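You operate a simulated robot arm through the tools that you are given. There is no shell and no other tool.

You are at the controls of a simulated robot arm. One attempt, no reset.

TASK
Put some things from the prep counter away. At the end: the teal clip from the prep counter is in the prep drawer; the white dish from the prep counter is in the prep drawer; the orange clip from the prep counter is in the prep drawer; whatever was shut is shut again. Leave all else as you found it, and nothing knocked over (what rides in a drawer may roll over).

It is judged by the outcome, as a careful person would: the job done as asked, and still so three seconds after it is handed in. It fails if anything else is knocked over, pushed out of place, dropped, spilled or broken.

THE ROBOT
A 6-joint arm with a two-finger parallel gripper, fixed in place. Base frame: the origin is at the foot of the arm, x ahead of it, y to its left, z up. Lengths are in mm, angles in degrees, forces in N, time in s.
With the tool pointing down near the work surface it reaches from about 220 to 620 mm from the base axis. Its first joint turns from -66.0 to 66.0 degrees. Payload 2.7 kg.
The TCP is the grasp point between the finger pads, 23 mm short of the fingertips. In the tool frame z runs along the fingers and y along their closing line. The gripper opens to 94 mm. The fingers are 38 mm wide and 10 mm thick; the gripper's body (54 by 96 mm) begins 39 mm behind the TCP.
Orientation is that of the tool frame in the base frame, as a unit quaternion [x, y, z, w]. With the fingers straight down and closing along the base's y, the tool's x points along the base's -x, its y along +y and its z along -z.

THE INTERFACE
- The arm moves only by the tool apply_moves. Its argument "plan" is a list of rows, each a list of 7 numbers: the shift along the tool's x, y, z in mm, then the turn, a rotation vector about the tool's x, y, z in degrees, then the gripper command, from -1 (fully open) to 1 (shut), values between in proportion. In form: [[tx, ty, tz, ax, ay, az, hand], ...]. A call has 1 to 20 rows; each row shifts and turns the commanded pose from where the row before left it, along the tool's axes as they then stand. A row lasts 0.2 s, in which the tool goes at most 50 mm and 8.6 degrees; a call with a longer step from one row to the next is refused whole, and so is a gripper value outside its range. A pose out of reach is approached as far as the arm can. The call stops where the force on the tool passes 40 N (or 10 N more than at its start, if that is more) or the arm is blocked; 0.2 s more then pass. Each finger travels about 45 mm/s and halts on what it meets, pressing with about 30 N; the grip force reading is that of the motor and also rises with nothing between the fingers. The clock runs only during rows and for 0.2 s after the last one: add rows that do not move to give the fingers time. It gives the time, the measured TCP pose, the force on the tool (base axes), the opening and the grip force at its end, in the units of the frame above (readings bear some noise), with the torque about the TCP (base axes, N m) and any sound that the robot's microphone picked up.
- Cameras (640 x 400 px; columns grow to the right, rows downward): "scene" is fixed at [83.6, -433.7, 1420.3]; the picture's right is [0.68, -0.73, 0.00], its down [-0.45, -0.42, -0.79] and it looks along [0.58, 0.54, -0.61] (base axes); focal length 358 px, centre (320, 200). "wrist" rides on the gripper at [87, 16, -74] in the tool frame; the picture's right is [-0.18, 0.98, 0.00], its down [-0.58, -0.11, -0.81] and it looks along [-0.79, -0.15, 0.59] (tool axes); focal length 243 px, centre (320, 200). There is no depth. A picture from a camera that has moved, and an enlarged one, comes with that camera's place and axes in the base frame and with its lens. The place of the scene camera against the robot may be out by one fixed shift of up to 25 mm in any direction.
- grab_frame(camera): a new picture of that camera. It takes no simulated time.
- inspect(camera, box): a new picture of the part [left, top, right, bottom] of that camera's present view, enlarged. It takes no simulated time.
- close_job(): hands the job in; it is judged then, once.

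Nothing tells you positions but the pictures and the camera data. Unless the task says otherwise, let go and move clear before handing in.

The tools are called after "Call:" by a JSON object that holds its "method" and its "body". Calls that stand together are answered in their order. apply_moves: Moves the arm, as the interface text tells. Its arguments: {"type":"object","properties":{"plan":{"type":"array"}},"required":["plan"]} The other tools are called the same way: grab_frame (camera) takes a picture; inspect (camera, box) takes an enlarged picture of a part of a camera's view; close_job () hands the job in.

At the start:

```text
t: 0.0
position: [322.5, 105.3, 1149.1]
ee_rot: [0.001, 1.0, 0.001, 0.0]
contact_force: [-0.6, -0.5, -0.3]
moment: [-0.02, 0.0, 0.0]
width: 93.8
finger_force: 0.0
```

scene: 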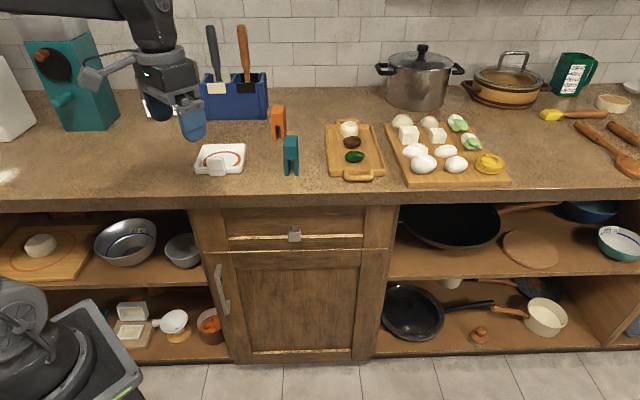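
wrist: 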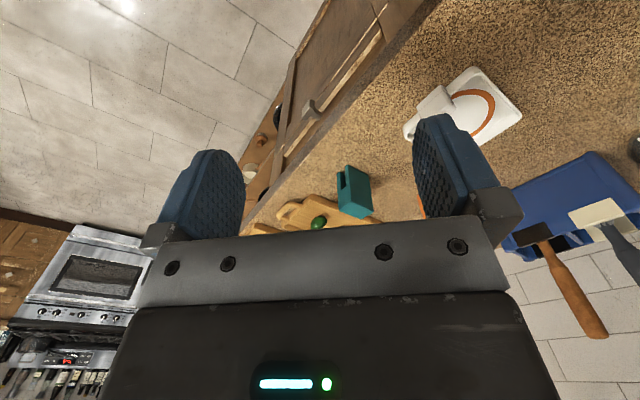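

I see a counter with a white dish, an orange clip and a teal clip above a shut drawer with a small square knob. I'll look closer before moving anything.

Call:
{"method": "inspect", "body": {"camera": "scene", "box": [180, 90, 400, 227]}}

Call:
{"method": "inspect", "body": {"camera": "scene", "box": [180, 190, 400, 327]}}

Call:
{"method": "inspect", "body": {"camera": "wrist", "box": [240, 50, 560, 250]}}

```text
2.91 times, centred on (290, 158) of scene
camera zoom: at [83.6, -433.7, 1420.3], right [0.68, -0.73, 0.0], down [-0.45, -0.42, -0.79], along [0.58, 0.54, -0.61], focal length 1042 px, centre (407, 321)
```

zoom: 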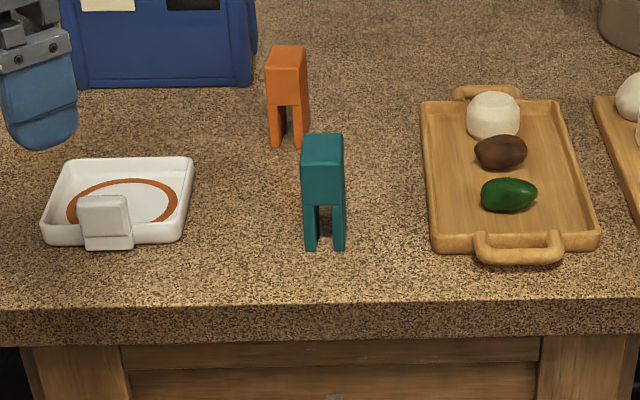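

```text
2.91 times, centred on (290, 258) of scene
camera zoom: at [83.6, -433.7, 1420.3], right [0.68, -0.73, 0.0], down [-0.45, -0.42, -0.79], along [0.58, 0.54, -0.61], focal length 1042 px, centre (407, 30)
```

zoom: 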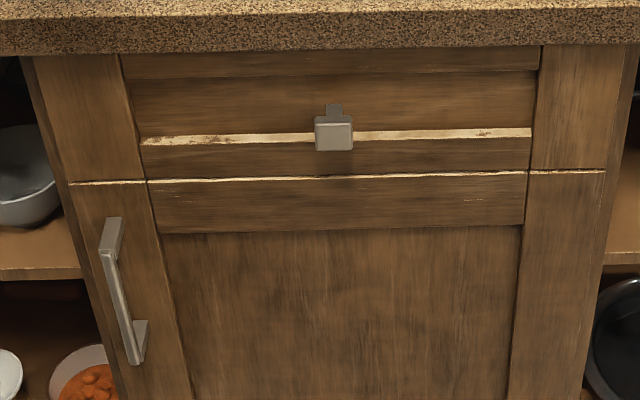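

```text
2.00 times, centred on (400, 150) of wrist
camera zoom: at [236.0, 122.6, 1223.5], right [0.18, 0.98, 0.0], down [0.58, -0.11, 0.81], along [0.79, -0.15, -0.59], focal length 485 px, centre (160, 300)
```

zoom: 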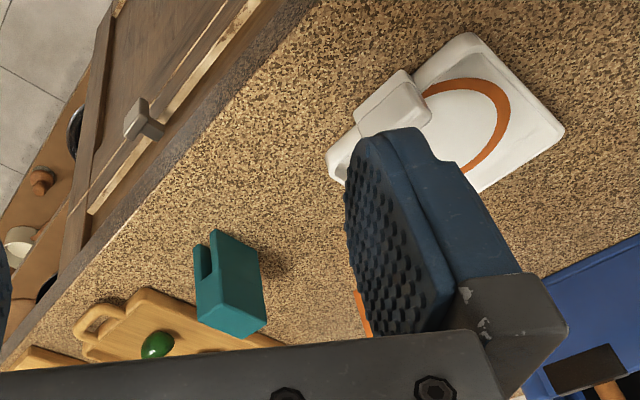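

The counter surface looks to be near z≈946 and its front edge runs diagonally in the base frame, with its inward normal at about azimuth 43°. I'll turn the tool square to the counter at this height and look with the wrist camera.

Call:
{"method": "apply_moves", "body": {"plan": [[0, 0, 0, 0, 0, -7.2, -1], [0, 0, 0, 0, 0, -7.2, -1], [0, 0, 0, 0, 0, -7.2, -1], [0, 0, 0, 0, 0, -7.2, -1], [0, 0, 0, 0, 0, -7.2, -1], [0, 0, 0, 0, 0, -7.2, -1], [0, 0, 0, 0, 0, 0, -1]]}}

Call:
{"method": "grab_frame", "body": {"camera": "wrist"}}

Call:
{"method": "grab_frame", "body": {"camera": "scene"}}

```text
t: 1.6
position: [322.3, 105.4, 1148.8]
ee_rot: [-0.368, 0.93, 0.0, 0.001]
contact_force: [-0.1, 0.1, -0.4]
moment: [0.0, 0.0, -0.01]
width: 94.1
finger_force: 0.0
```

```text
taken
camera wrist: at [248.0, 59.2, 1222.8], right [-0.54, 0.84, 0.0], down [0.5, 0.32, 0.81], along [0.68, 0.44, -0.59], focal length 243 px, centre (320, 200)
```

wrist: 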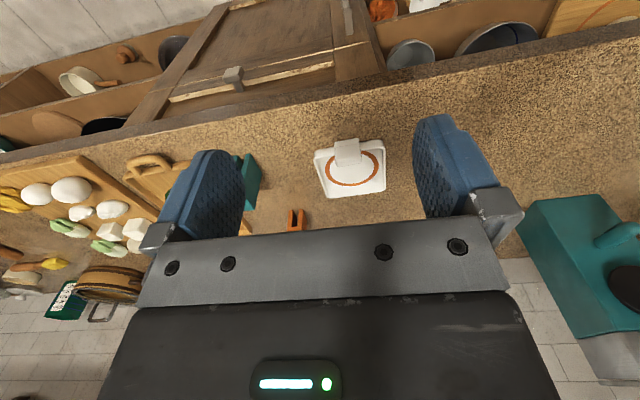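

```text
taken
```

scene: 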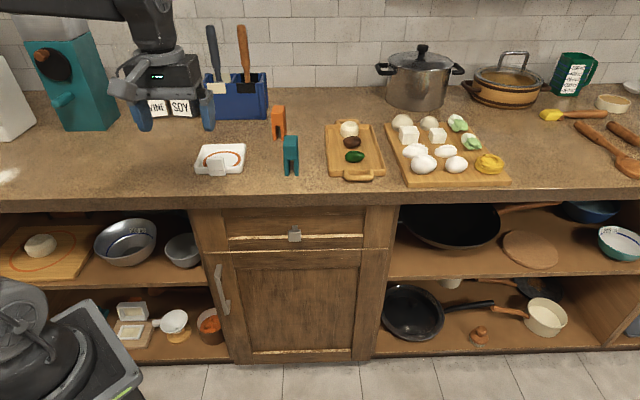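

The tool is now square to the counter. I'll zoom in for exact measurements of the counter edge, knob, clips and dish.

Call:
{"method": "inspect", "body": {"camera": "wrist", "box": [100, 0, 420, 200]}}

Call:
{"method": "inspect", "body": {"camera": "wrist", "box": [200, 100, 420, 237]}}

Call:
{"method": "inspect", "body": {"camera": "scene", "box": [100, 40, 300, 165]}}

```text
2.00 times, centred on (260, 100) of wrist
camera zoom: at [248.0, 59.2, 1222.8], right [-0.54, 0.84, 0.0], down [0.5, 0.32, 0.81], along [0.68, 0.44, -0.59], focal length 485 px, centre (440, 400)
```

zoom: 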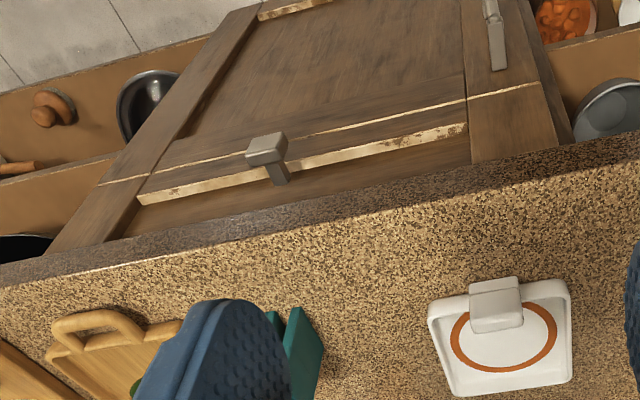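

```text
2.91 times, centred on (310, 168) of wrist
camera zoom: at [248.0, 59.2, 1222.8], right [-0.54, 0.84, 0.0], down [0.5, 0.32, 0.81], along [0.68, 0.44, -0.59], focal length 706 px, centre (349, 292)
```

zoom: 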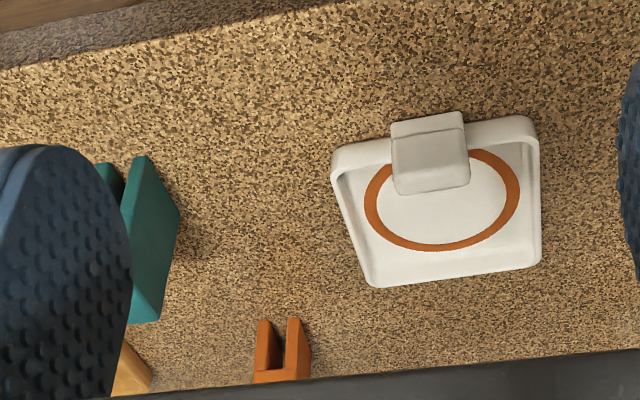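

```text
3.20 times, centred on (200, 102) of scene
camera zoom: at [83.6, -433.7, 1420.3], right [0.68, -0.73, 0.0], down [-0.45, -0.42, -0.79], along [0.58, 0.54, -0.61], focal length 1146 px, centre (704, 512)
```

zoom: 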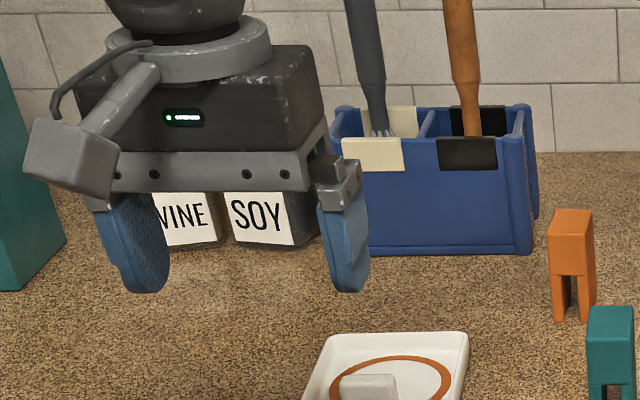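

I need the counter's exact direction, so I'll zoom in on the counter edge at several places in the scene picture.

Call:
{"method": "inspect", "body": {"camera": "scene", "box": [0, 170, 120, 245]}}

Call:
{"method": "inspect", "body": {"camera": "scene", "box": [520, 160, 640, 235]}}

Call:
{"method": "inspect", "body": {"camera": "scene", "box": [180, 180, 400, 317]}}

```text
5.33 times, centred on (60, 208) of scene
camera zoom: at [83.6, -433.7, 1420.3], right [0.68, -0.73, 0.0], down [-0.45, -0.42, -0.79], along [0.58, 0.54, -0.61], focal length 1910 px, centre (1707, 160)
```

zoom: 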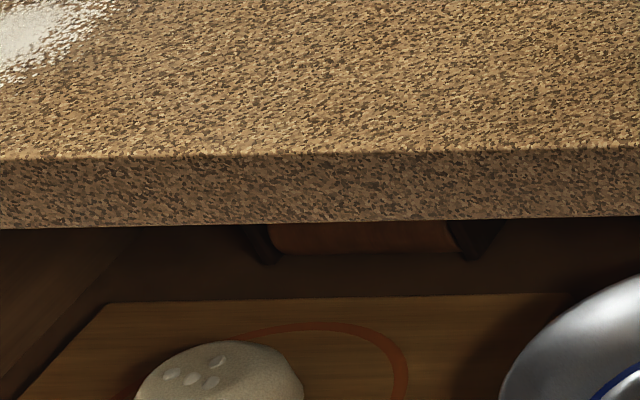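

```text
5.33 times, centred on (580, 198) of scene
camera zoom: at [83.6, -433.7, 1420.3], right [0.68, -0.73, 0.0], down [-0.45, -0.42, -0.79], along [0.58, 0.54, -0.61], focal length 1910 px, centre (-1067, 213)
```

zoom: 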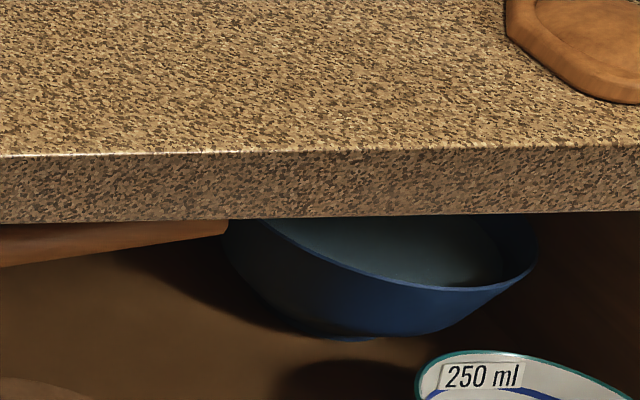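

```text
2.91 times, centred on (290, 248) of scene
camera zoom: at [83.6, -433.7, 1420.3], right [0.68, -0.73, 0.0], down [-0.45, -0.42, -0.79], along [0.58, 0.54, -0.61], focal length 1042 px, centre (407, 59)
```

zoom: 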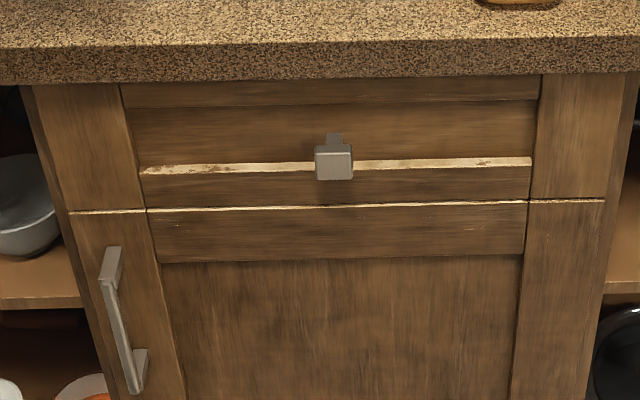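

The counter normal comes out at exactly azimuth 45°, so I'll work in counter axes, N inward and L left. I'm turning the last 1.8° and moving to look at the clips and knob from a second viewpoint.

Call:
{"method": "apply_moves", "body": {"plan": [[0, 0, 0, 0, 0, -1.8, -1], [14, -29.4, 0, 0, 0, 0, -1], [14, -29.4, 0, 0, 0, 0, -1], [14, -29.4, 0, 0, 0, 0, -1], [14, -29.4, 0, 0, 0, 0, -1], [14, -29.4, 0, 0, 0, 0, -1], [0, 0, 0, 0, 0, 0, -1]]}}

Call:
{"method": "grab_frame", "body": {"camera": "wrist"}}

Call:
{"method": "inspect", "body": {"camera": "wrist", "box": [200, 0, 480, 175]}}

```text
t: 3.2
position: [376.5, -45.4, 1149.2]
ee_rot: [-0.382, 0.924, 0.0, 0.001]
contact_force: [-0.5, 0.6, 0.0]
moment: [-0.04, 0.01, -0.01]
width: 93.9
finger_force: 0.1
```

```text
taken
camera wrist: at [304.8, -94.6, 1224.2], right [-0.57, 0.82, 0.0], down [0.49, 0.33, 0.81], along [0.67, 0.46, -0.59], focal length 243 px, centre (320, 200)
```

wrist: 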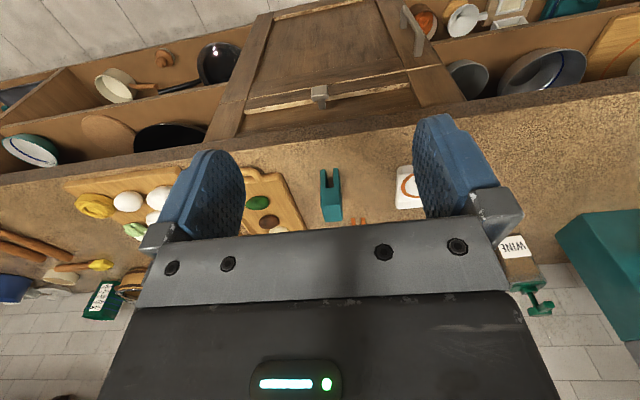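

```text
2.29 times, centred on (340, 88) of wrist
camera zoom: at [304.8, -94.6, 1224.2], right [-0.57, 0.82, 0.0], down [0.49, 0.33, 0.81], along [0.67, 0.46, -0.59], focal length 555 px, centre (274, 457)
```

zoom: 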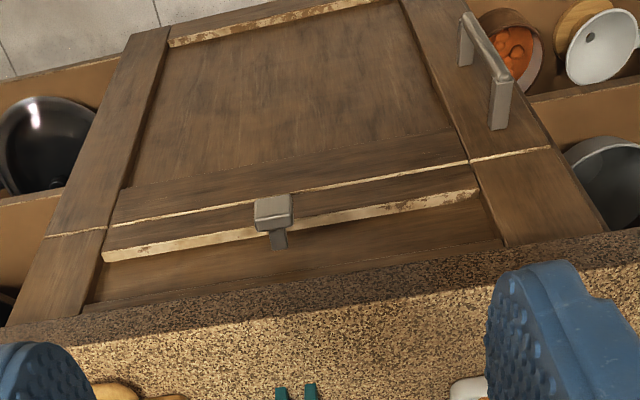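

I have a second view. I'll zoom in on the teal clip and the knob to triangulate them.

Call:
{"method": "inspect", "body": {"camera": "wrist", "box": [280, 140, 400, 215]}}

Call:
{"method": "inspect", "body": {"camera": "wrist", "box": [260, 60, 380, 135]}}

Call:
{"method": "inspect", "body": {"camera": "scene", "box": [220, 60, 380, 160]}}

```text
5.33 times, centred on (340, 178) of wrist
camera zoom: at [304.8, -94.6, 1224.2], right [-0.57, 0.82, 0.0], down [0.49, 0.33, 0.81], along [0.67, 0.46, -0.59], focal length 1294 px, centre (213, 320)
```

zoom: 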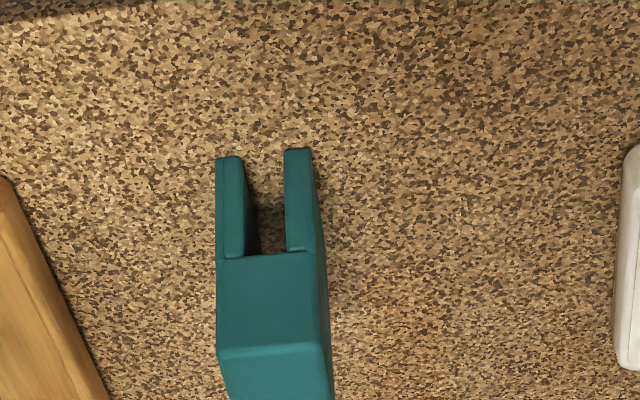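

```text
5.33 times, centred on (320, 98) of wrist
camera zoom: at [304.8, -94.6, 1224.2], right [-0.57, 0.82, 0.0], down [0.49, 0.33, 0.81], along [0.67, 0.46, -0.59], focal length 1294 px, centre (320, 747)
```

zoom: 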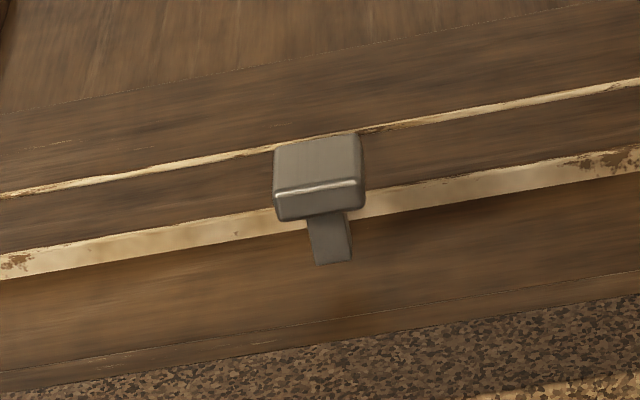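

```text
4.00 times, centred on (300, 110) of scene
camera zoom: at [83.6, -433.7, 1420.3], right [0.68, -0.73, 0.0], down [-0.45, -0.42, -0.79], along [0.58, 0.54, -0.61], focal length 1432 px, centre (400, 560)
```

zoom: 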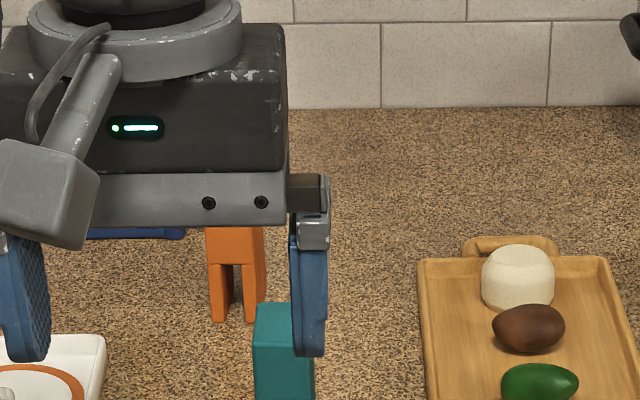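

Triangulating gives a counter top at Z≈914 with its front edge at N≈398. The teal clip stands at N≈471, L≈-324, and the knob face is at N≈395, L≈-327, Z≈780. I'll tilt the tool 45° forward and come down in front of the knob to look at it.

Call:
{"method": "apply_moves", "body": {"plan": [[0, 0, 0, 0, -7.5, 0, -1], [0, 0, 0, 0, -7.5, 0, -1], [0, 0, 0, 0, -7.5, 0, -1], [0, 0, 0, 0, -7.5, 0, -1], [0, 0, 0, 0, -7.5, 0, -1], [0, 0, 0, 0, -7.5, 0, -1], [29.8, -4.85, 33.6, 0, 0, 0, -1], [29.8, -4.85, 33.6, 0, 0, 0, -1], [29.8, -4.85, 33.6, 0, 0, 0, -1], [29.8, -4.85, 33.6, 0, 0, 0, -1], [29.8, -4.85, 33.6, 0, 0, 0, -1], [29.8, -4.85, 33.6, 0, 0, 0, -1], [0, 0, 0, 0, 0, 0, -1]]}}

Call:
{"method": "grab_frame", "body": {"camera": "wrist"}}

Call:
{"method": "grab_frame", "body": {"camera": "scene"}}

```text
t: 6.0
position: [408.5, -54.2, 877.7]
ee_rot: [-0.353, 0.854, 0.145, 0.354]
contact_force: [-0.7, -0.1, 0.3]
moment: [0.01, 0.0, -0.02]
width: 93.9
finger_force: 0.2
```

```text
taken
camera wrist: at [316.4, -122.0, 868.8], right [-0.6, 0.79, 0.13], down [-0.04, -0.19, 0.98], along [0.8, 0.59, 0.14], focal length 243 px, centre (320, 200)
```

wrist: 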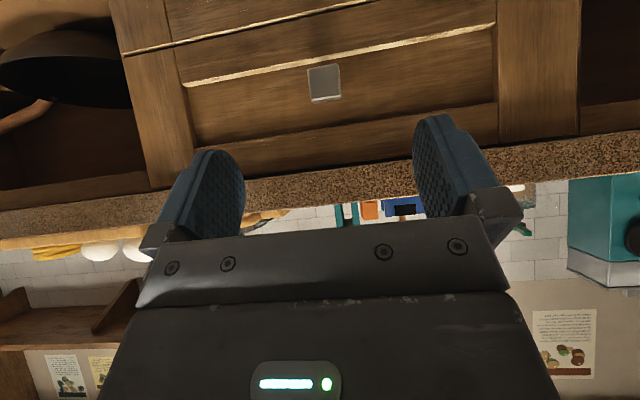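

```text
taken
```

scene: 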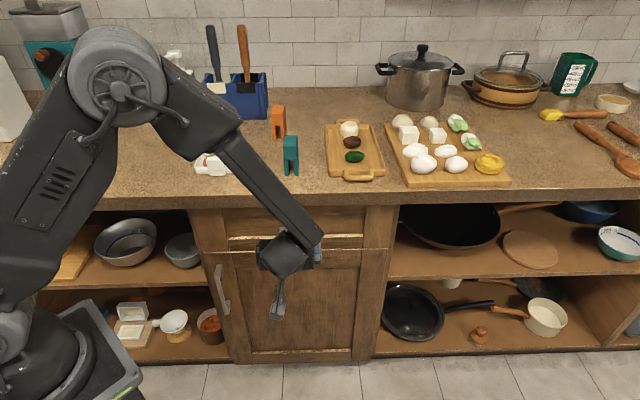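

The knob is straight ahead of the camera. I'll zoom in to pin down its position.

Call:
{"method": "inspect", "body": {"camera": "wrist", "box": [260, 40, 400, 127]}}

Call:
{"method": "inspect", "body": {"camera": "wrist", "box": [120, 0, 600, 220]}}

```text
4.57 times, centred on (330, 84) of wrist
camera zoom: at [316.4, -122.0, 868.8], right [-0.6, 0.79, 0.13], down [-0.04, -0.19, 0.98], along [0.8, 0.59, 0.14], focal length 1109 px, centre (274, 733)
```

zoom: 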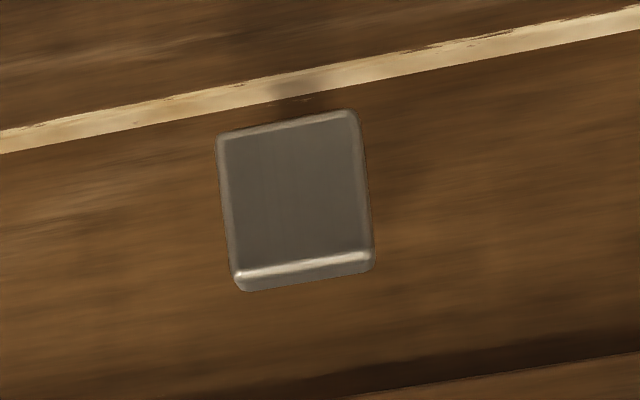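

```text
1.33 times, centred on (360, 110) of wrist
camera zoom: at [316.4, -122.0, 868.8], right [-0.6, 0.79, 0.13], down [-0.04, -0.19, 0.98], along [0.8, 0.59, 0.14], focal length 324 px, centre (267, 320)
```

zoom: 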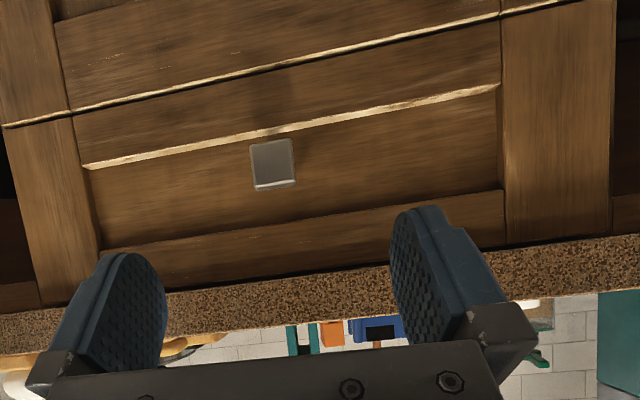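

The knob's front face is near N≈391, L≈-328, Z≈788, about 30 mm square. I'll line up and slide the open fingers around it.

Call:
{"method": "apply_moves", "body": {"plan": [[-12.7, -0.3, 34, 0, 0, 0, -1], [-12.7, -0.3, 34, 0, 0, 0, -1], [-12.7, -0.3, 34, 0, 0, 0, -1], [0, 0, 0, 0, 0, 0, -1]]}}

Call:
{"method": "grab_frame", "body": {"camera": "wrist"}}

```text
t: 7.0
position: [478.0, 15.6, 833.2]
ee_rot: [-0.353, 0.853, 0.146, 0.354]
contact_force: [0.1, -0.5, 0.6]
moment: [-0.04, -0.04, -0.01]
width: 93.8
finger_force: 0.0
```

```text
taken
camera wrist: at [386.2, -51.9, 824.5], right [-0.6, 0.79, 0.13], down [-0.04, -0.19, 0.98], along [0.8, 0.59, 0.14], focal length 243 px, centre (320, 200)
```

wrist: 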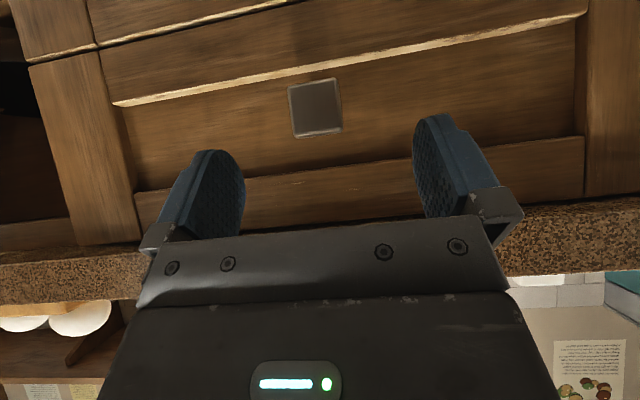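

The alignment holds, so I'll advance 58 mm along the tool axis and close on the knob.

Call:
{"method": "apply_moves", "body": {"plan": [[0, -0.5, 20, 0, 0, 0, -1], [0, 0, 20, 0, 0, 0, -1], [0, 0, 18, 0, 0, 0, -1], [0, 0, 0, 0, 0, 0, -1], [0, 0, 0, 0, 0, 0, 1], [0, 0, 0, 0, 0, 0, 1], [0, 0, 0, 0, 0, 0, 1], [0, 0, 0, 0, 0, 0, 1], [0, 0, 0, 0, 0, 0, 1], [0, 0, 0, 0, 0, 0, 1]]}}

Call:
{"method": "grab_frame", "body": {"camera": "wrist"}}

```text
t: 9.2
position: [509.0, 42.9, 793.6]
ee_rot: [-0.355, 0.853, 0.148, 0.353]
contact_force: [-11.5, 9.3, 4.3]
moment: [0.1, -0.38, -0.03]
width: 31.8
finger_force: 44.7
```

```text
taken
camera wrist: at [418.0, -24.7, 784.7], right [-0.6, 0.79, 0.13], down [-0.03, -0.19, 0.98], along [0.8, 0.59, 0.14], focal length 243 px, centre (320, 200)
```

wrist: 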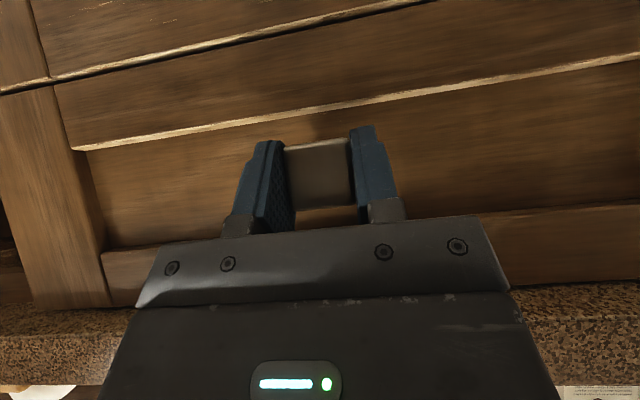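

The fingers have the knob at 31.8 mm. I'll relieve the small side load and pull gently straight out along -N.

Call:
{"method": "apply_moves", "body": {"plan": [[0, -2, 0, 0, 0, 0, 1], [5, 0, -5, 0, 0, 0, 1], [7, 0, -7, 0, 0, 0, 1], [7, 0, -7, 0, 0, 0, 1], [0, 0, 0, 0, 0, 0, 1]]}}

Call:
{"method": "grab_frame", "body": {"camera": "scene"}}

```text
t: 10.1
position: [494.5, 27.7, 793.5]
ee_rot: [-0.356, 0.852, 0.151, 0.353]
contact_force: [-4.9, 3.4, 6.8]
moment: [-1.0, 0.25, -0.38]
width: 32.0
finger_force: 45.3
stopped in row 4: the force on the tool passed its limit at 41 N (the readings are from after the stop); the commanded pose is now the measured one
```

```text
taken
```

scene: 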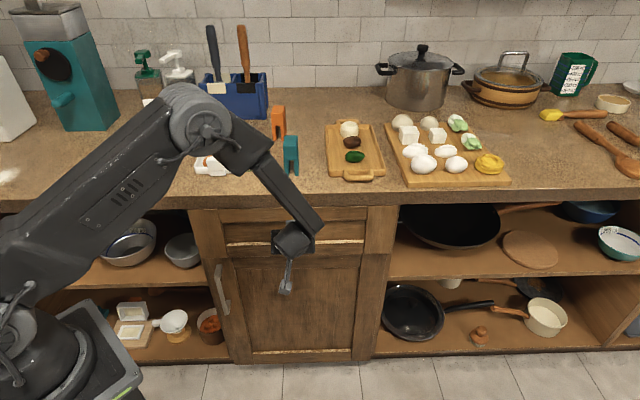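

The pull tripped the force limit after about 21 mm. I'll check whether the drawer moved or the fingers slipped.

Call:
{"method": "grab_frame", "body": {"camera": "wrist"}}

Call:
{"method": "inspect", "body": {"camera": "scene", "box": [180, 180, 400, 317]}}

```text
taken
camera wrist: at [402.6, -41.3, 784.8], right [-0.61, 0.78, 0.14], down [-0.03, -0.19, 0.98], along [0.79, 0.59, 0.14], focal length 243 px, centre (320, 200)
```

wrist: 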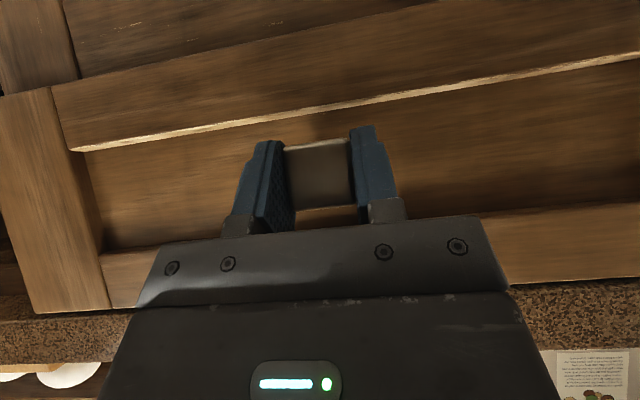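

```text
2.91 times, centred on (290, 248) of scene
camera zoom: at [83.4, -433.7, 1420.3], right [0.68, -0.73, 0.0], down [-0.45, -0.42, -0.79], along [0.58, 0.54, -0.61], focal length 1042 px, centre (407, 59)
```

zoom: 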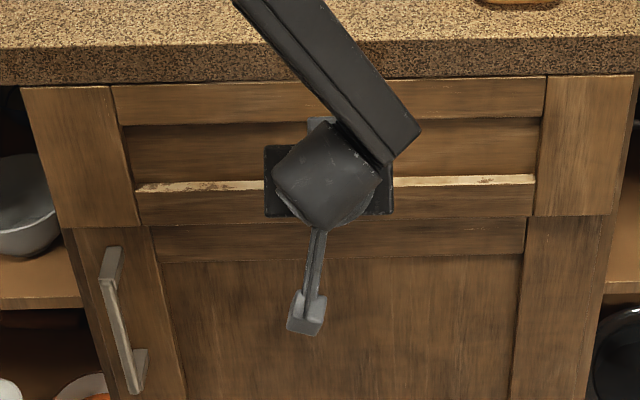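

The drawer is moving with the gripper; its front now overlaps the seam. I'll continue more slowly.

Call:
{"method": "apply_moves", "body": {"plan": [[2, 0, -2, 0, 0, 0, 1], [3, 0, -3, 0, 0, 0, 1], [4, 0, -4, 0, 0, 0, 1], [4, 0, -4, 0, 0, 0, 1], [4, 0, -4, 0, 0, 0, 1], [4, 0, -4, 0, 0, 0, 1], [4, 0, -4, 0, 0, 0, 1], [4, 0, -4, 0, 0, 0, 1], [4, 0, -4, 0, 0, 0, 1], [4, 0, -4, 0, 0, 0, 1], [4, 0, -4, 0, 0, 0, 1], [4, 0, -4, 0, 0, 0, 1]]}}

```text
t: 12.7
position: [448.4, -17.7, 792.6]
ee_rot: [-0.356, 0.852, 0.152, 0.353]
contact_force: [-17.5, 19.7, 8.9]
moment: [-0.07, -0.88, -0.07]
width: 32.0
finger_force: 44.5
```

The drawer is about 86 mm open, with a little side load. I'll correct that and continue.

Call:
{"method": "apply_moves", "body": {"plan": [[0, 1.2, 0, 0, 0, 0, 1], [4, 0.06, -4, 0, 0, 0, 1], [4, 0.06, -4, 0, 0, 0, 1], [4, 0.06, -4, 0, 0, 0, 1], [4, 0.06, -4, 0, 0, 0, 1], [4, 0.06, -4, 0, 0, 0, 1], [4, 0.06, -4, 0, 0, 0, 1], [4, 0.06, -4, 0, 0, 0, 1], [4, 0.06, -4, 0, 0, 0, 1], [4, 0.06, -4, 0, 0, 0, 1], [4, 0.06, -4, 0, 0, 0, 1], [4, 0.06, -4, 0, 0, 0, 1], [4, 0.06, -4, 0, 0, 0, 1], [4, 0.06, -4, 0, 0, 0, 1], [4, 0.06, -4, 0, 0, 0, 1], [4, 0.06, -4, 0, 0, 0, 1], [4, 0.06, -4, 0, 0, 0, 1], [4, 0.06, -4, 0, 0, 0, 1]]}}

Call:
{"method": "grab_frame", "body": {"camera": "scene"}}

```text
t: 16.5
position: [381.0, -87.6, 793.8]
ee_rot: [-0.356, 0.853, 0.148, 0.352]
contact_force: [12.6, -11.3, -7.8]
moment: [-1.2, 0.61, -0.47]
width: 31.9
finger_force: 44.9
```

```text
taken
```

scene: 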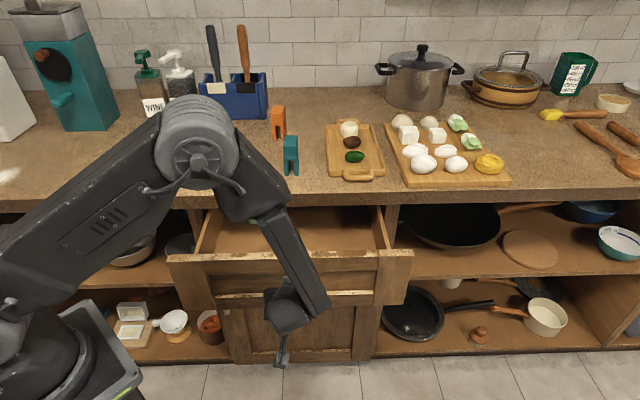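

The drawer is about 183 mm open. I'll pull another 45 mm or so to give the gripper room.

Call:
{"method": "apply_moves", "body": {"plan": [[0, -0.8, 0, 0, 0, 0, 1], [4, 0, -4, 0, 0, 0, 1], [4, 0, -4, 0, 0, 0, 1], [4, 0, -4, 0, 0, 0, 1], [4, 0, -4, 0, 0, 0, 1], [4, 0, -4, 0, 0, 0, 1], [4, 0, -4, 0, 0, 0, 1], [4, 0, -4, 0, 0, 0, 1], [4, 0, -4, 0, 0, 0, 1], [0, 0, 0, 0, 0, 0, 1]]}}

Call:
{"method": "grab_frame", "body": {"camera": "scene"}}

```text
t: 18.7
position: [348.2, -118.8, 792.8]
ee_rot: [-0.356, 0.852, 0.151, 0.353]
contact_force: [-2.0, 2.5, 31.7]
moment: [-0.8, -0.27, -0.47]
width: 32.1
finger_force: 45.0
```

```text
taken
```

scene: 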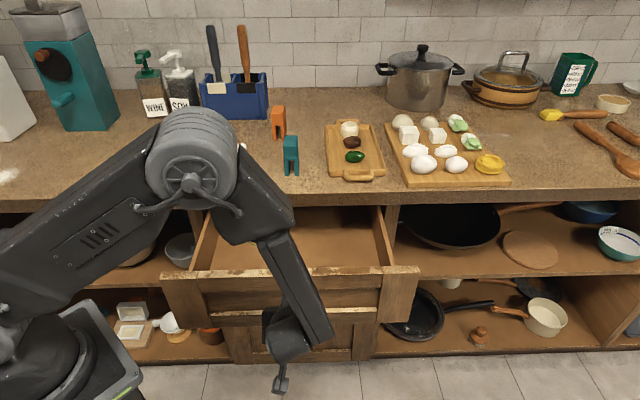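

The drawer is about 228 mm open. I'll release the knob and back away along the tool axis.

Call:
{"method": "apply_moves", "body": {"plan": [[0, 0, 0, 0, 0, 0, -1], [0, 0, 0, 0, 0, 0, -1], [0, 0, 0, 0, 0, 0, -1], [0, 0, 0, 0, 0, 0, -1], [0, 0, -10, 0, 0, 0, -1], [0, 0, -20, 0, 0, 0, -1], [0, 0, -25, 0, 0, 0, -1], [0, 0, -25, 0, 0, 0, -1], [0, 0, 0, 0, 0, 0, -1]]}}

Call:
{"method": "grab_frame", "body": {"camera": "wrist"}}

Call:
{"method": "grab_frame", "body": {"camera": "scene"}}

```text
t: 20.7
position: [309.6, -156.9, 851.2]
ee_rot: [-0.357, 0.852, 0.151, 0.352]
contact_force: [-0.1, -0.5, -1.1]
moment: [0.0, -0.02, 0.0]
width: 94.1
finger_force: 0.0
```

```text
taken
camera wrist: at [218.7, -226.1, 842.0], right [-0.61, 0.78, 0.14], down [-0.03, -0.19, 0.98], along [0.79, 0.59, 0.14], focal length 243 px, centre (320, 200)
```

wrist: 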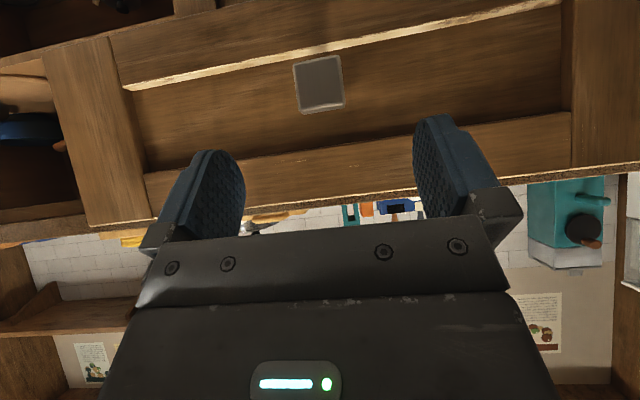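

```text
taken
```

scene: 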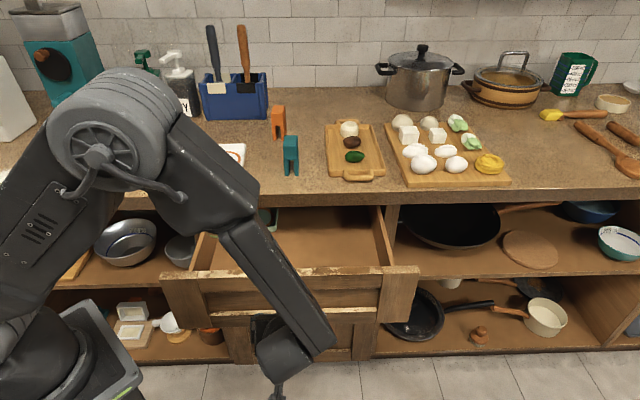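

The drawer stays open. I'll rise, return the tool to vertical and look into the drawer.

Call:
{"method": "apply_moves", "body": {"plan": [[-29.5, 0, -29.5, 0, 0, 0, -1], [-29.5, 0, -29.5, 0, 0, 0, -1], [-29.5, 0, -29.5, 0, 0, 0, -1], [-29.5, 0, -29.5, 0, 0, 0, -1], [-29.5, 0, -29.5, 0, 0, 0, -1], [-29.5, 0, -29.5, 0, 0, 0, -1], [0, 0, 0, 0, 7.5, 0, -1], [0, 0, 0, 0, 7.5, 0, -1], [0, 0, 0, 0, 7.5, 0, -1], [0, 0, 0, 0, 7.5, 0, -1], [0, 0, 0, 0, 7.5, 0, -1], [0, 0, 0, 0, 7.5, 0, -1], [0, 0, 0, 0, 0, 0, -1]]}}

Call:
{"method": "grab_frame", "body": {"camera": "wrist"}}

Call:
{"method": "grab_frame", "body": {"camera": "scene"}}

```text
t: 23.5
position: [310.2, -160.4, 1099.9]
ee_rot: [-0.387, 0.922, 0.002, -0.002]
contact_force: [-0.3, -0.2, -0.1]
moment: [0.02, -0.01, -0.01]
width: 94.1
finger_force: 0.1
```

```text
taken
camera wrist: at [239.1, -209.1, 1174.7], right [-0.57, 0.82, 0.0], down [0.49, 0.34, 0.81], along [0.66, 0.46, -0.59], focal length 243 px, centre (320, 200)
```

wrist: 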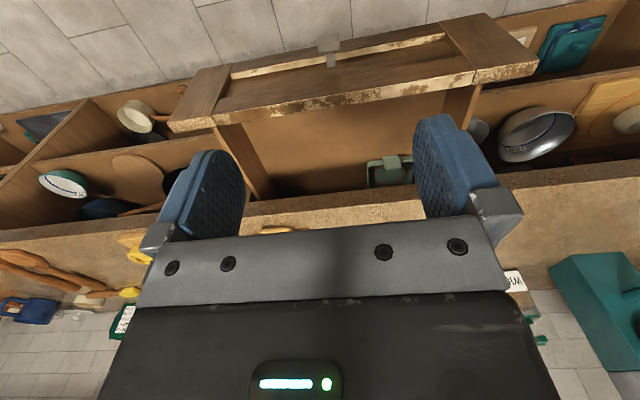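

```text
taken
```

scene: 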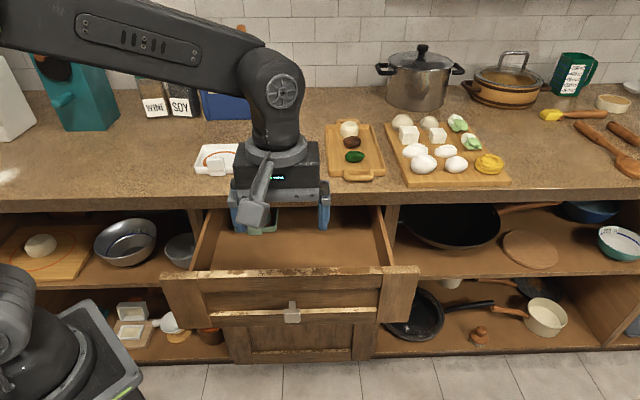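

There's already a pale green dish in the back-left of the drawer, which must stay put. I'll zoom in on the drawer interior.

Call:
{"method": "inspect", "body": {"camera": "wrist", "box": [160, 10, 560, 210]}}

Call:
{"method": "inspect", "body": {"camera": "scene", "box": [150, 180, 430, 340]}}

```text
1.60 times, centred on (360, 110) of wrist
camera zoom: at [239.1, -209.1, 1174.7], right [-0.57, 0.82, 0.0], down [0.49, 0.34, 0.81], along [0.66, 0.46, -0.59], focal length 388 px, centre (256, 344)
```

zoom: 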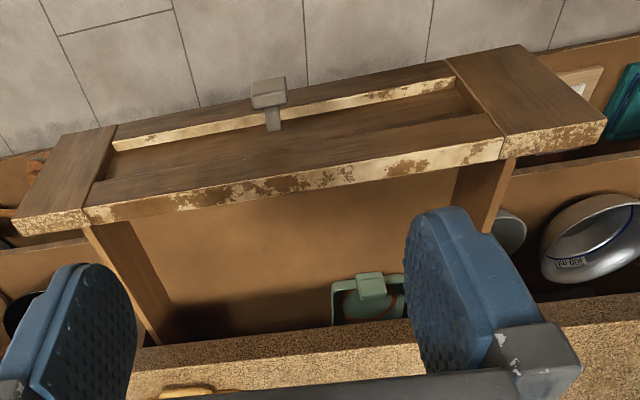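

```text
2.29 times, centred on (290, 260) of scene
camera zoom: at [83.6, -433.7, 1420.3], right [0.68, -0.73, 0.0], down [-0.45, -0.42, -0.79], along [0.58, 0.54, -0.61], focal length 818 px, centre (389, 63)
```

zoom: 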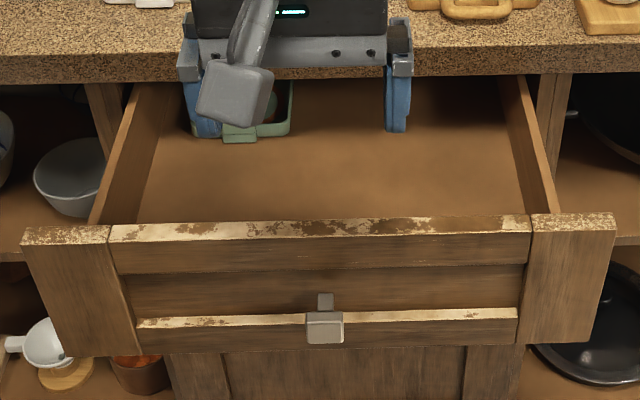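

The drawer floor is near Z≈765 and the interior runs from about L≈-515 to -145. The green dish sits back-left, with its tab at N≈430, L≈-230. I'll use the free front and right area of the drawer, and I'm moving now to look closely at the teal clip.

Call:
{"method": "apply_moves", "body": {"plan": [[0, 0, 0, 0, 0, 0.55, -1], [-42, 1.3, 0, 0, 0, 0, -1], [-42, 1.3, 0, 0, 0, 0, -1], [-42, 1.3, 0, 0, 0, 0, -1], [-42, 1.3, 0, 0, 0, 0, -1], [-42, 1.3, 0, 0, 0, 0, -1], [-42, 1.3, 0, 0, 0, 0, -1], [-42, 1.3, 0, 0, 0, 0, -1], [0, 0, 0, 0, 0, 0, -1]]}}

Call:
{"method": "grab_frame", "body": {"camera": "wrist"}}

Call:
{"method": "inspect", "body": {"camera": "wrist", "box": [220, 40, 460, 190]}}

Call:
{"method": "grab_frame", "body": {"camera": "scene"}}

```text
t: 25.5
position: [512.8, 55.5, 1100.9]
ee_rot: [-0.381, 0.924, 0.002, -0.001]
contact_force: [0.0, 0.2, -1.1]
moment: [-0.01, 0.02, 0.02]
width: 94.0
finger_force: 0.0
```

```text
taken
camera wrist: at [441.7, 7.5, 1174.9], right [-0.56, 0.83, 0.01], down [0.49, 0.33, 0.81], along [0.66, 0.46, -0.59], focal length 243 px, centre (320, 200)
```

wrist: 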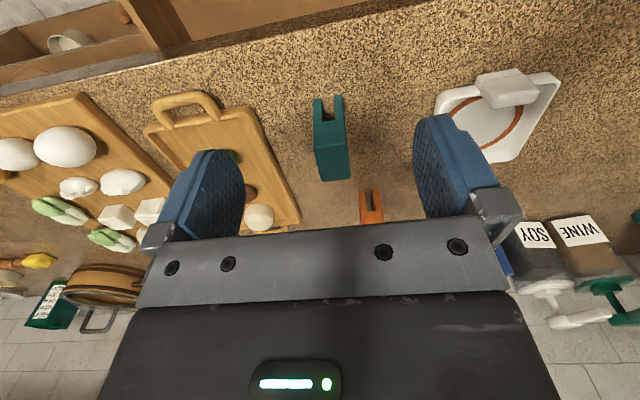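

```text
2.67 times, centred on (340, 115) of wrist
camera zoom: at [441.7, 7.5, 1174.9], right [-0.56, 0.83, 0.01], down [0.49, 0.33, 0.81], along [0.66, 0.46, -0.59], focal length 647 px, centre (267, 427)
```

zoom: 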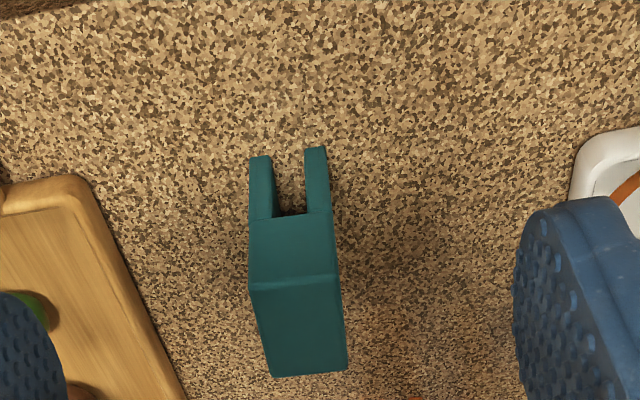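

```text
taken
```

scene: 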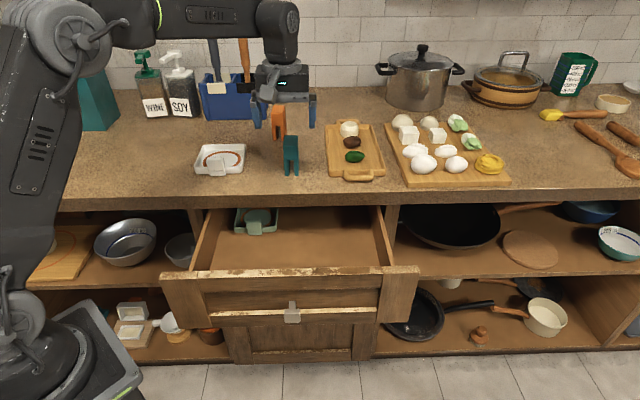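

The teal clip is 31 mm wide (along L), about 50 mm deep and 82 mm tall. It's centred at N≈496, L≈-326 on a counter at Z≈914.5. The orange clip sits further back at N≈660, L≈-283, so it will need a tilted reach. I'll take the teal clip from above now.

Call:
{"method": "apply_moves", "body": {"plan": [[0, 0, 0, 0, 0, 1.2, -0.5], [-31.5, -1.2, 0, 0, 0, 0, -0.5], [-31.5, -1.2, 0, 0, 0, 0, -0.5], [-31.5, -1.2, 0, 0, 0, 0, -0.5], [0, 0, 30, 0, 0, 0, -0.5], [0, 0, 30, 0, 0, 0, -0.5], [0, 0, 10, 0, 0, 0, -0.5], [0, 0, 0, 0, 0, 0, -0.5]]}}

Call:
{"method": "grab_frame", "body": {"camera": "wrist"}}

Call:
{"method": "inspect", "body": {"camera": "scene", "box": [220, 70, 380, 195]}}

```text
t: 27.3
position: [584.5, 114.8, 1029.8]
ee_rot: [-0.372, 0.928, 0.002, 0.0]
contact_force: [0.0, 0.0, 0.0]
moment: [0.01, -0.02, 0.01]
width: 70.6
finger_force: 0.0
```

```text
taken
camera wrist: at [510.8, 68.6, 1104.7], right [-0.55, 0.84, 0.01], down [0.5, 0.32, 0.81], along [0.67, 0.44, -0.59], focal length 243 px, centre (320, 200)
```

wrist: 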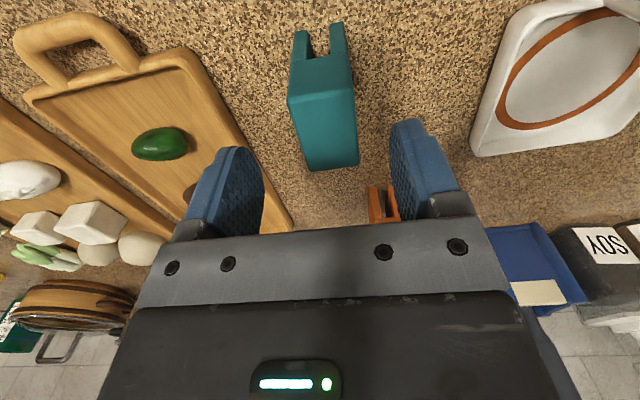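

```text
3.20 times, centred on (300, 132) of scene
camera zoom: at [83.6, -433.7, 1420.3], right [0.68, -0.73, 0.0], down [-0.45, -0.42, -0.79], along [0.58, 0.54, -0.61], focal length 1146 px, centre (384, 416)
```

zoom: 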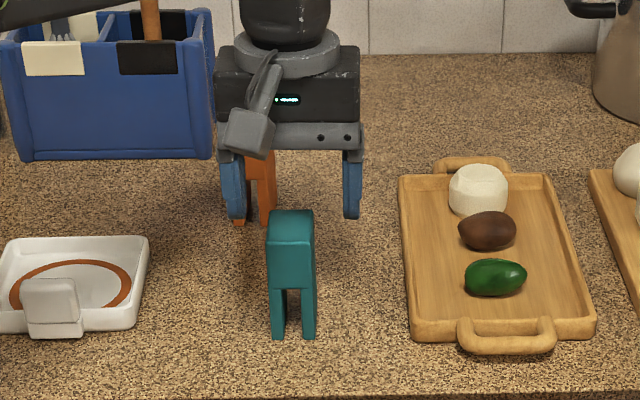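

The clip's centre is 6 mm left of the tool's line. I'll correct that, descend to Z≈970 and close.

Call:
{"method": "apply_moves", "body": {"plan": [[-2, 6, 0, 0, 0, 0, -0.5], [0, 0, 25, 0, 0, 0, -0.5], [0, 0, 25, 0, 0, 0, -0.5], [0, 0, 9.5, 0, 0, 0, -0.5], [0, 0, 0, 0, 0, 0, -0.5], [0, 0, 0, 0, 0, 0, 1], [0, 0, 0, 0, 0, 0, 1], [0, 0, 0, 0, 0, 0, 1], [0, 0, 0, 0, 0, 0, 1], [0, 0, 0, 0, 0, 0, 1]]}}

Call:
{"method": "grab_frame", "body": {"camera": "wrist"}}

```text
t: 29.5
position: [580.0, 121.9, 969.8]
ee_rot: [-0.373, 0.928, 0.003, 0.0]
contact_force: [0.6, 0.5, 0.7]
moment: [0.0, 0.02, 0.0]
width: 31.8
finger_force: 29.8
```

```text
taken
camera wrist: at [506.5, 75.0, 1044.2], right [-0.55, 0.84, 0.01], down [0.5, 0.32, 0.81], along [0.67, 0.44, -0.59], focal length 243 px, centre (320, 200)
```

wrist: 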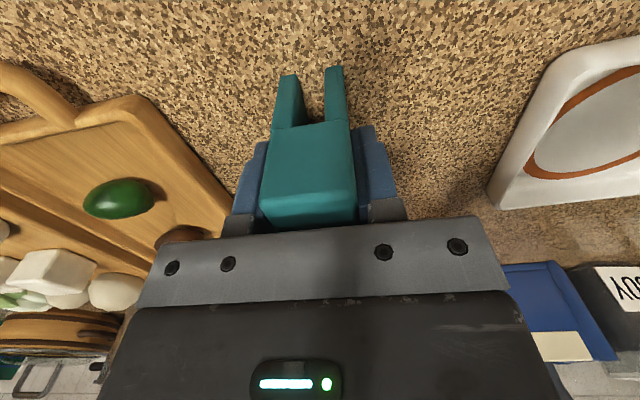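

I have the teal clip (31.8 mm) and its base is 55 mm below the TCP. I'll lift it, carry it over the drawer's right side and lower it partway in.

Call:
{"method": "apply_moves", "body": {"plan": [[0, 0, -10, 0, 0, 0, 1], [0, 0, -25, 0, 0, 0, 1], [0, 0, -35, 0, 0, 0, 1], [0, 0, 0, 0, 0, -1.3, 1], [26.8, -19.5, 0, 0, 0, 0, 1], [26.8, -19.5, 0, 0, 0, 0, 1], [26.8, -19.5, 0, 0, 0, 0, 1], [26.8, -19.5, 0, 0, 0, 0, 1], [26.8, -19.5, 0, 0, 0, 0, 1], [26.8, -19.5, 0, 0, 0, 0, 1], [0, 0, 0, 0, 0, 0, 1], [0, 0, 30, 0, 0, 0, 1], [0, 0, 30, 0, 0, 0, 1], [0, 0, 20, 0, 0, 0, 1], [0, 0, 0, 0, 0, 0, 1]]}}

Call:
{"method": "grab_frame", "body": {"camera": "wrist"}}

Call:
{"method": "grab_frame", "body": {"camera": "scene"}}

```text
t: 32.7
position: [548.1, -72.5, 961.1]
ee_rot: [-0.383, 0.924, 0.003, 0.0]
contact_force: [-0.8, -0.4, -0.6]
moment: [0.03, 0.0, -0.01]
width: 31.8
finger_force: 30.0
```

```text
taken
camera wrist: at [476.0, -120.7, 1035.0], right [-0.57, 0.82, 0.01], down [0.49, 0.33, 0.81], along [0.66, 0.46, -0.59], focal length 243 px, centre (320, 200)
```

wrist: 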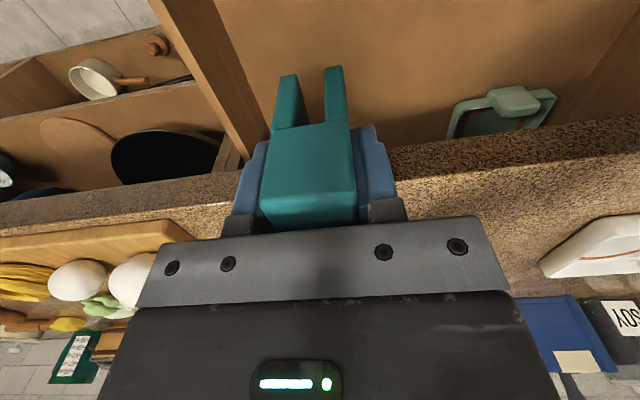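

```text
taken
```

scene: 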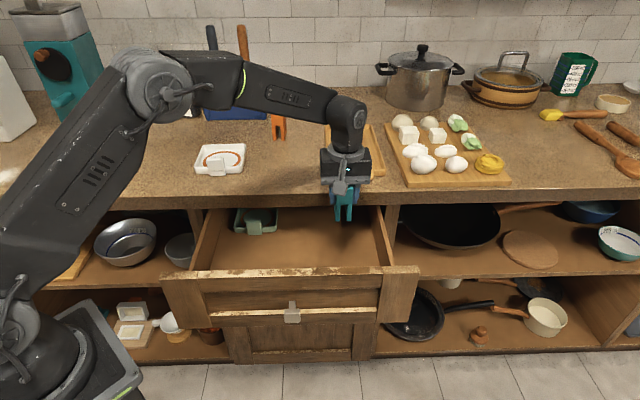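

The clip hangs clear of the drawer walls and the green dish. I'll lower it to just above the floor, then step down gently until it touches.

Call:
{"method": "apply_moves", "body": {"plan": [[0, 0, 30, 0, 0, 0, 1], [0, 0, 30, 0, 0, 0, 1], [0, 0, 30, 0, 0, 0, 1], [0, 0, 20, 0, 0, 0, 1], [0, 0, 5, 0, 0, 0, 1], [0, 0, 0, 0, 0, 0, 1]]}}

Call:
{"method": "grab_frame", "body": {"camera": "wrist"}}

Call:
{"method": "inspect", "body": {"camera": "scene", "box": [150, 180, 430, 340]}}

```text
t: 34.1
position: [547.9, -72.3, 845.8]
ee_rot: [-0.383, 0.924, 0.002, -0.001]
contact_force: [-0.1, 0.2, -0.4]
moment: [0.03, 0.04, 0.0]
width: 32.1
finger_force: 29.9
```

```text
taken
camera wrist: at [476.5, -121.0, 919.8], right [-0.57, 0.82, 0.01], down [0.49, 0.33, 0.81], along [0.66, 0.46, -0.59], focal length 243 px, centre (320, 200)
```

wrist: 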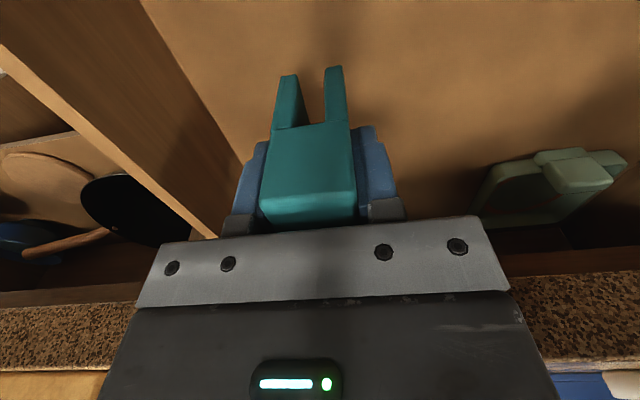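

```text
2.29 times, centred on (290, 260) of scene
camera zoom: at [83.6, -433.7, 1420.3], right [0.68, -0.73, 0.0], down [-0.45, -0.42, -0.79], along [0.58, 0.54, -0.61], focal length 818 px, centre (389, 63)
```

zoom: 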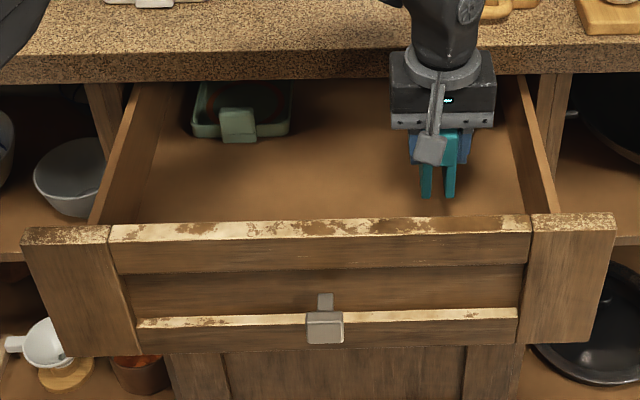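

The clip's base is near Z≈790 and still off the floor. I'm stepping down slowly.

Call:
{"method": "apply_moves", "body": {"plan": [[0, 0, 4, 0, 0, 0, 1], [0, 0, 4, 0, 0, 0, 1], [0, 0, 3, 0, 0, 0, 1], [0, 0, 3, 0, 0, 0, 1]]}}

```text
t: 35.1
position: [548.1, -72.8, 831.0]
ee_rot: [-0.382, 0.924, 0.002, -0.001]
contact_force: [-0.5, -0.2, -0.3]
moment: [-0.05, -0.04, 0.0]
width: 31.7
finger_force: 29.9
```

Call:
{"method": "apply_moves", "body": {"plan": [[0, 0, 3, 0, 0, 0, 1], [0, 0, 3, 0, 0, 0, 1], [0, 0, 2, 0, 0, 0, 1]]}}

Call:
{"method": "grab_frame", "body": {"camera": "wrist"}}

```text
t: 35.9
position: [549.4, -73.2, 822.0]
ee_rot: [-0.383, 0.924, 0.002, 0.0]
contact_force: [-0.8, 0.0, -0.9]
moment: [-0.02, -0.03, 0.02]
width: 32.1
finger_force: 30.4
```

```text
taken
camera wrist: at [476.5, -121.0, 897.5], right [-0.57, 0.82, 0.01], down [0.49, 0.33, 0.81], along [0.66, 0.46, -0.59], focal length 243 px, centre (320, 200)
```

wrist: 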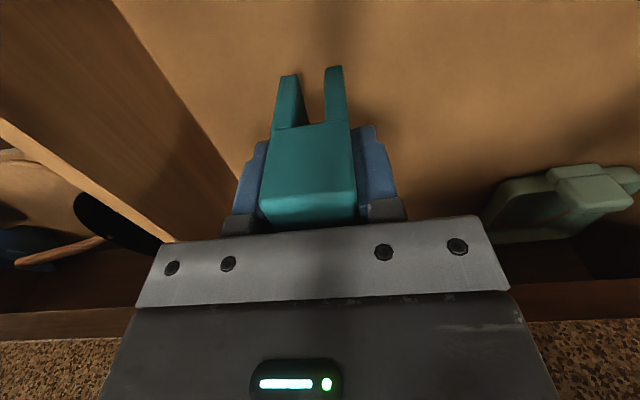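

There's no contact yet at base Z≈767. I'll continue in 2 mm steps.

Call:
{"method": "apply_moves", "body": {"plan": [[0, 0, 2, 0, 0, 0, 1], [0, 0, 2, 0, 0, 0, 1], [0, 0, 2, 0, 0, 0, 1]]}}

```text
t: 36.7
position: [550.0, -72.1, 816.8]
ee_rot: [-0.383, 0.924, 0.002, -0.001]
contact_force: [-0.5, 0.1, 0.1]
moment: [-0.03, 0.01, 0.01]
width: 31.9
finger_force: 29.6
```

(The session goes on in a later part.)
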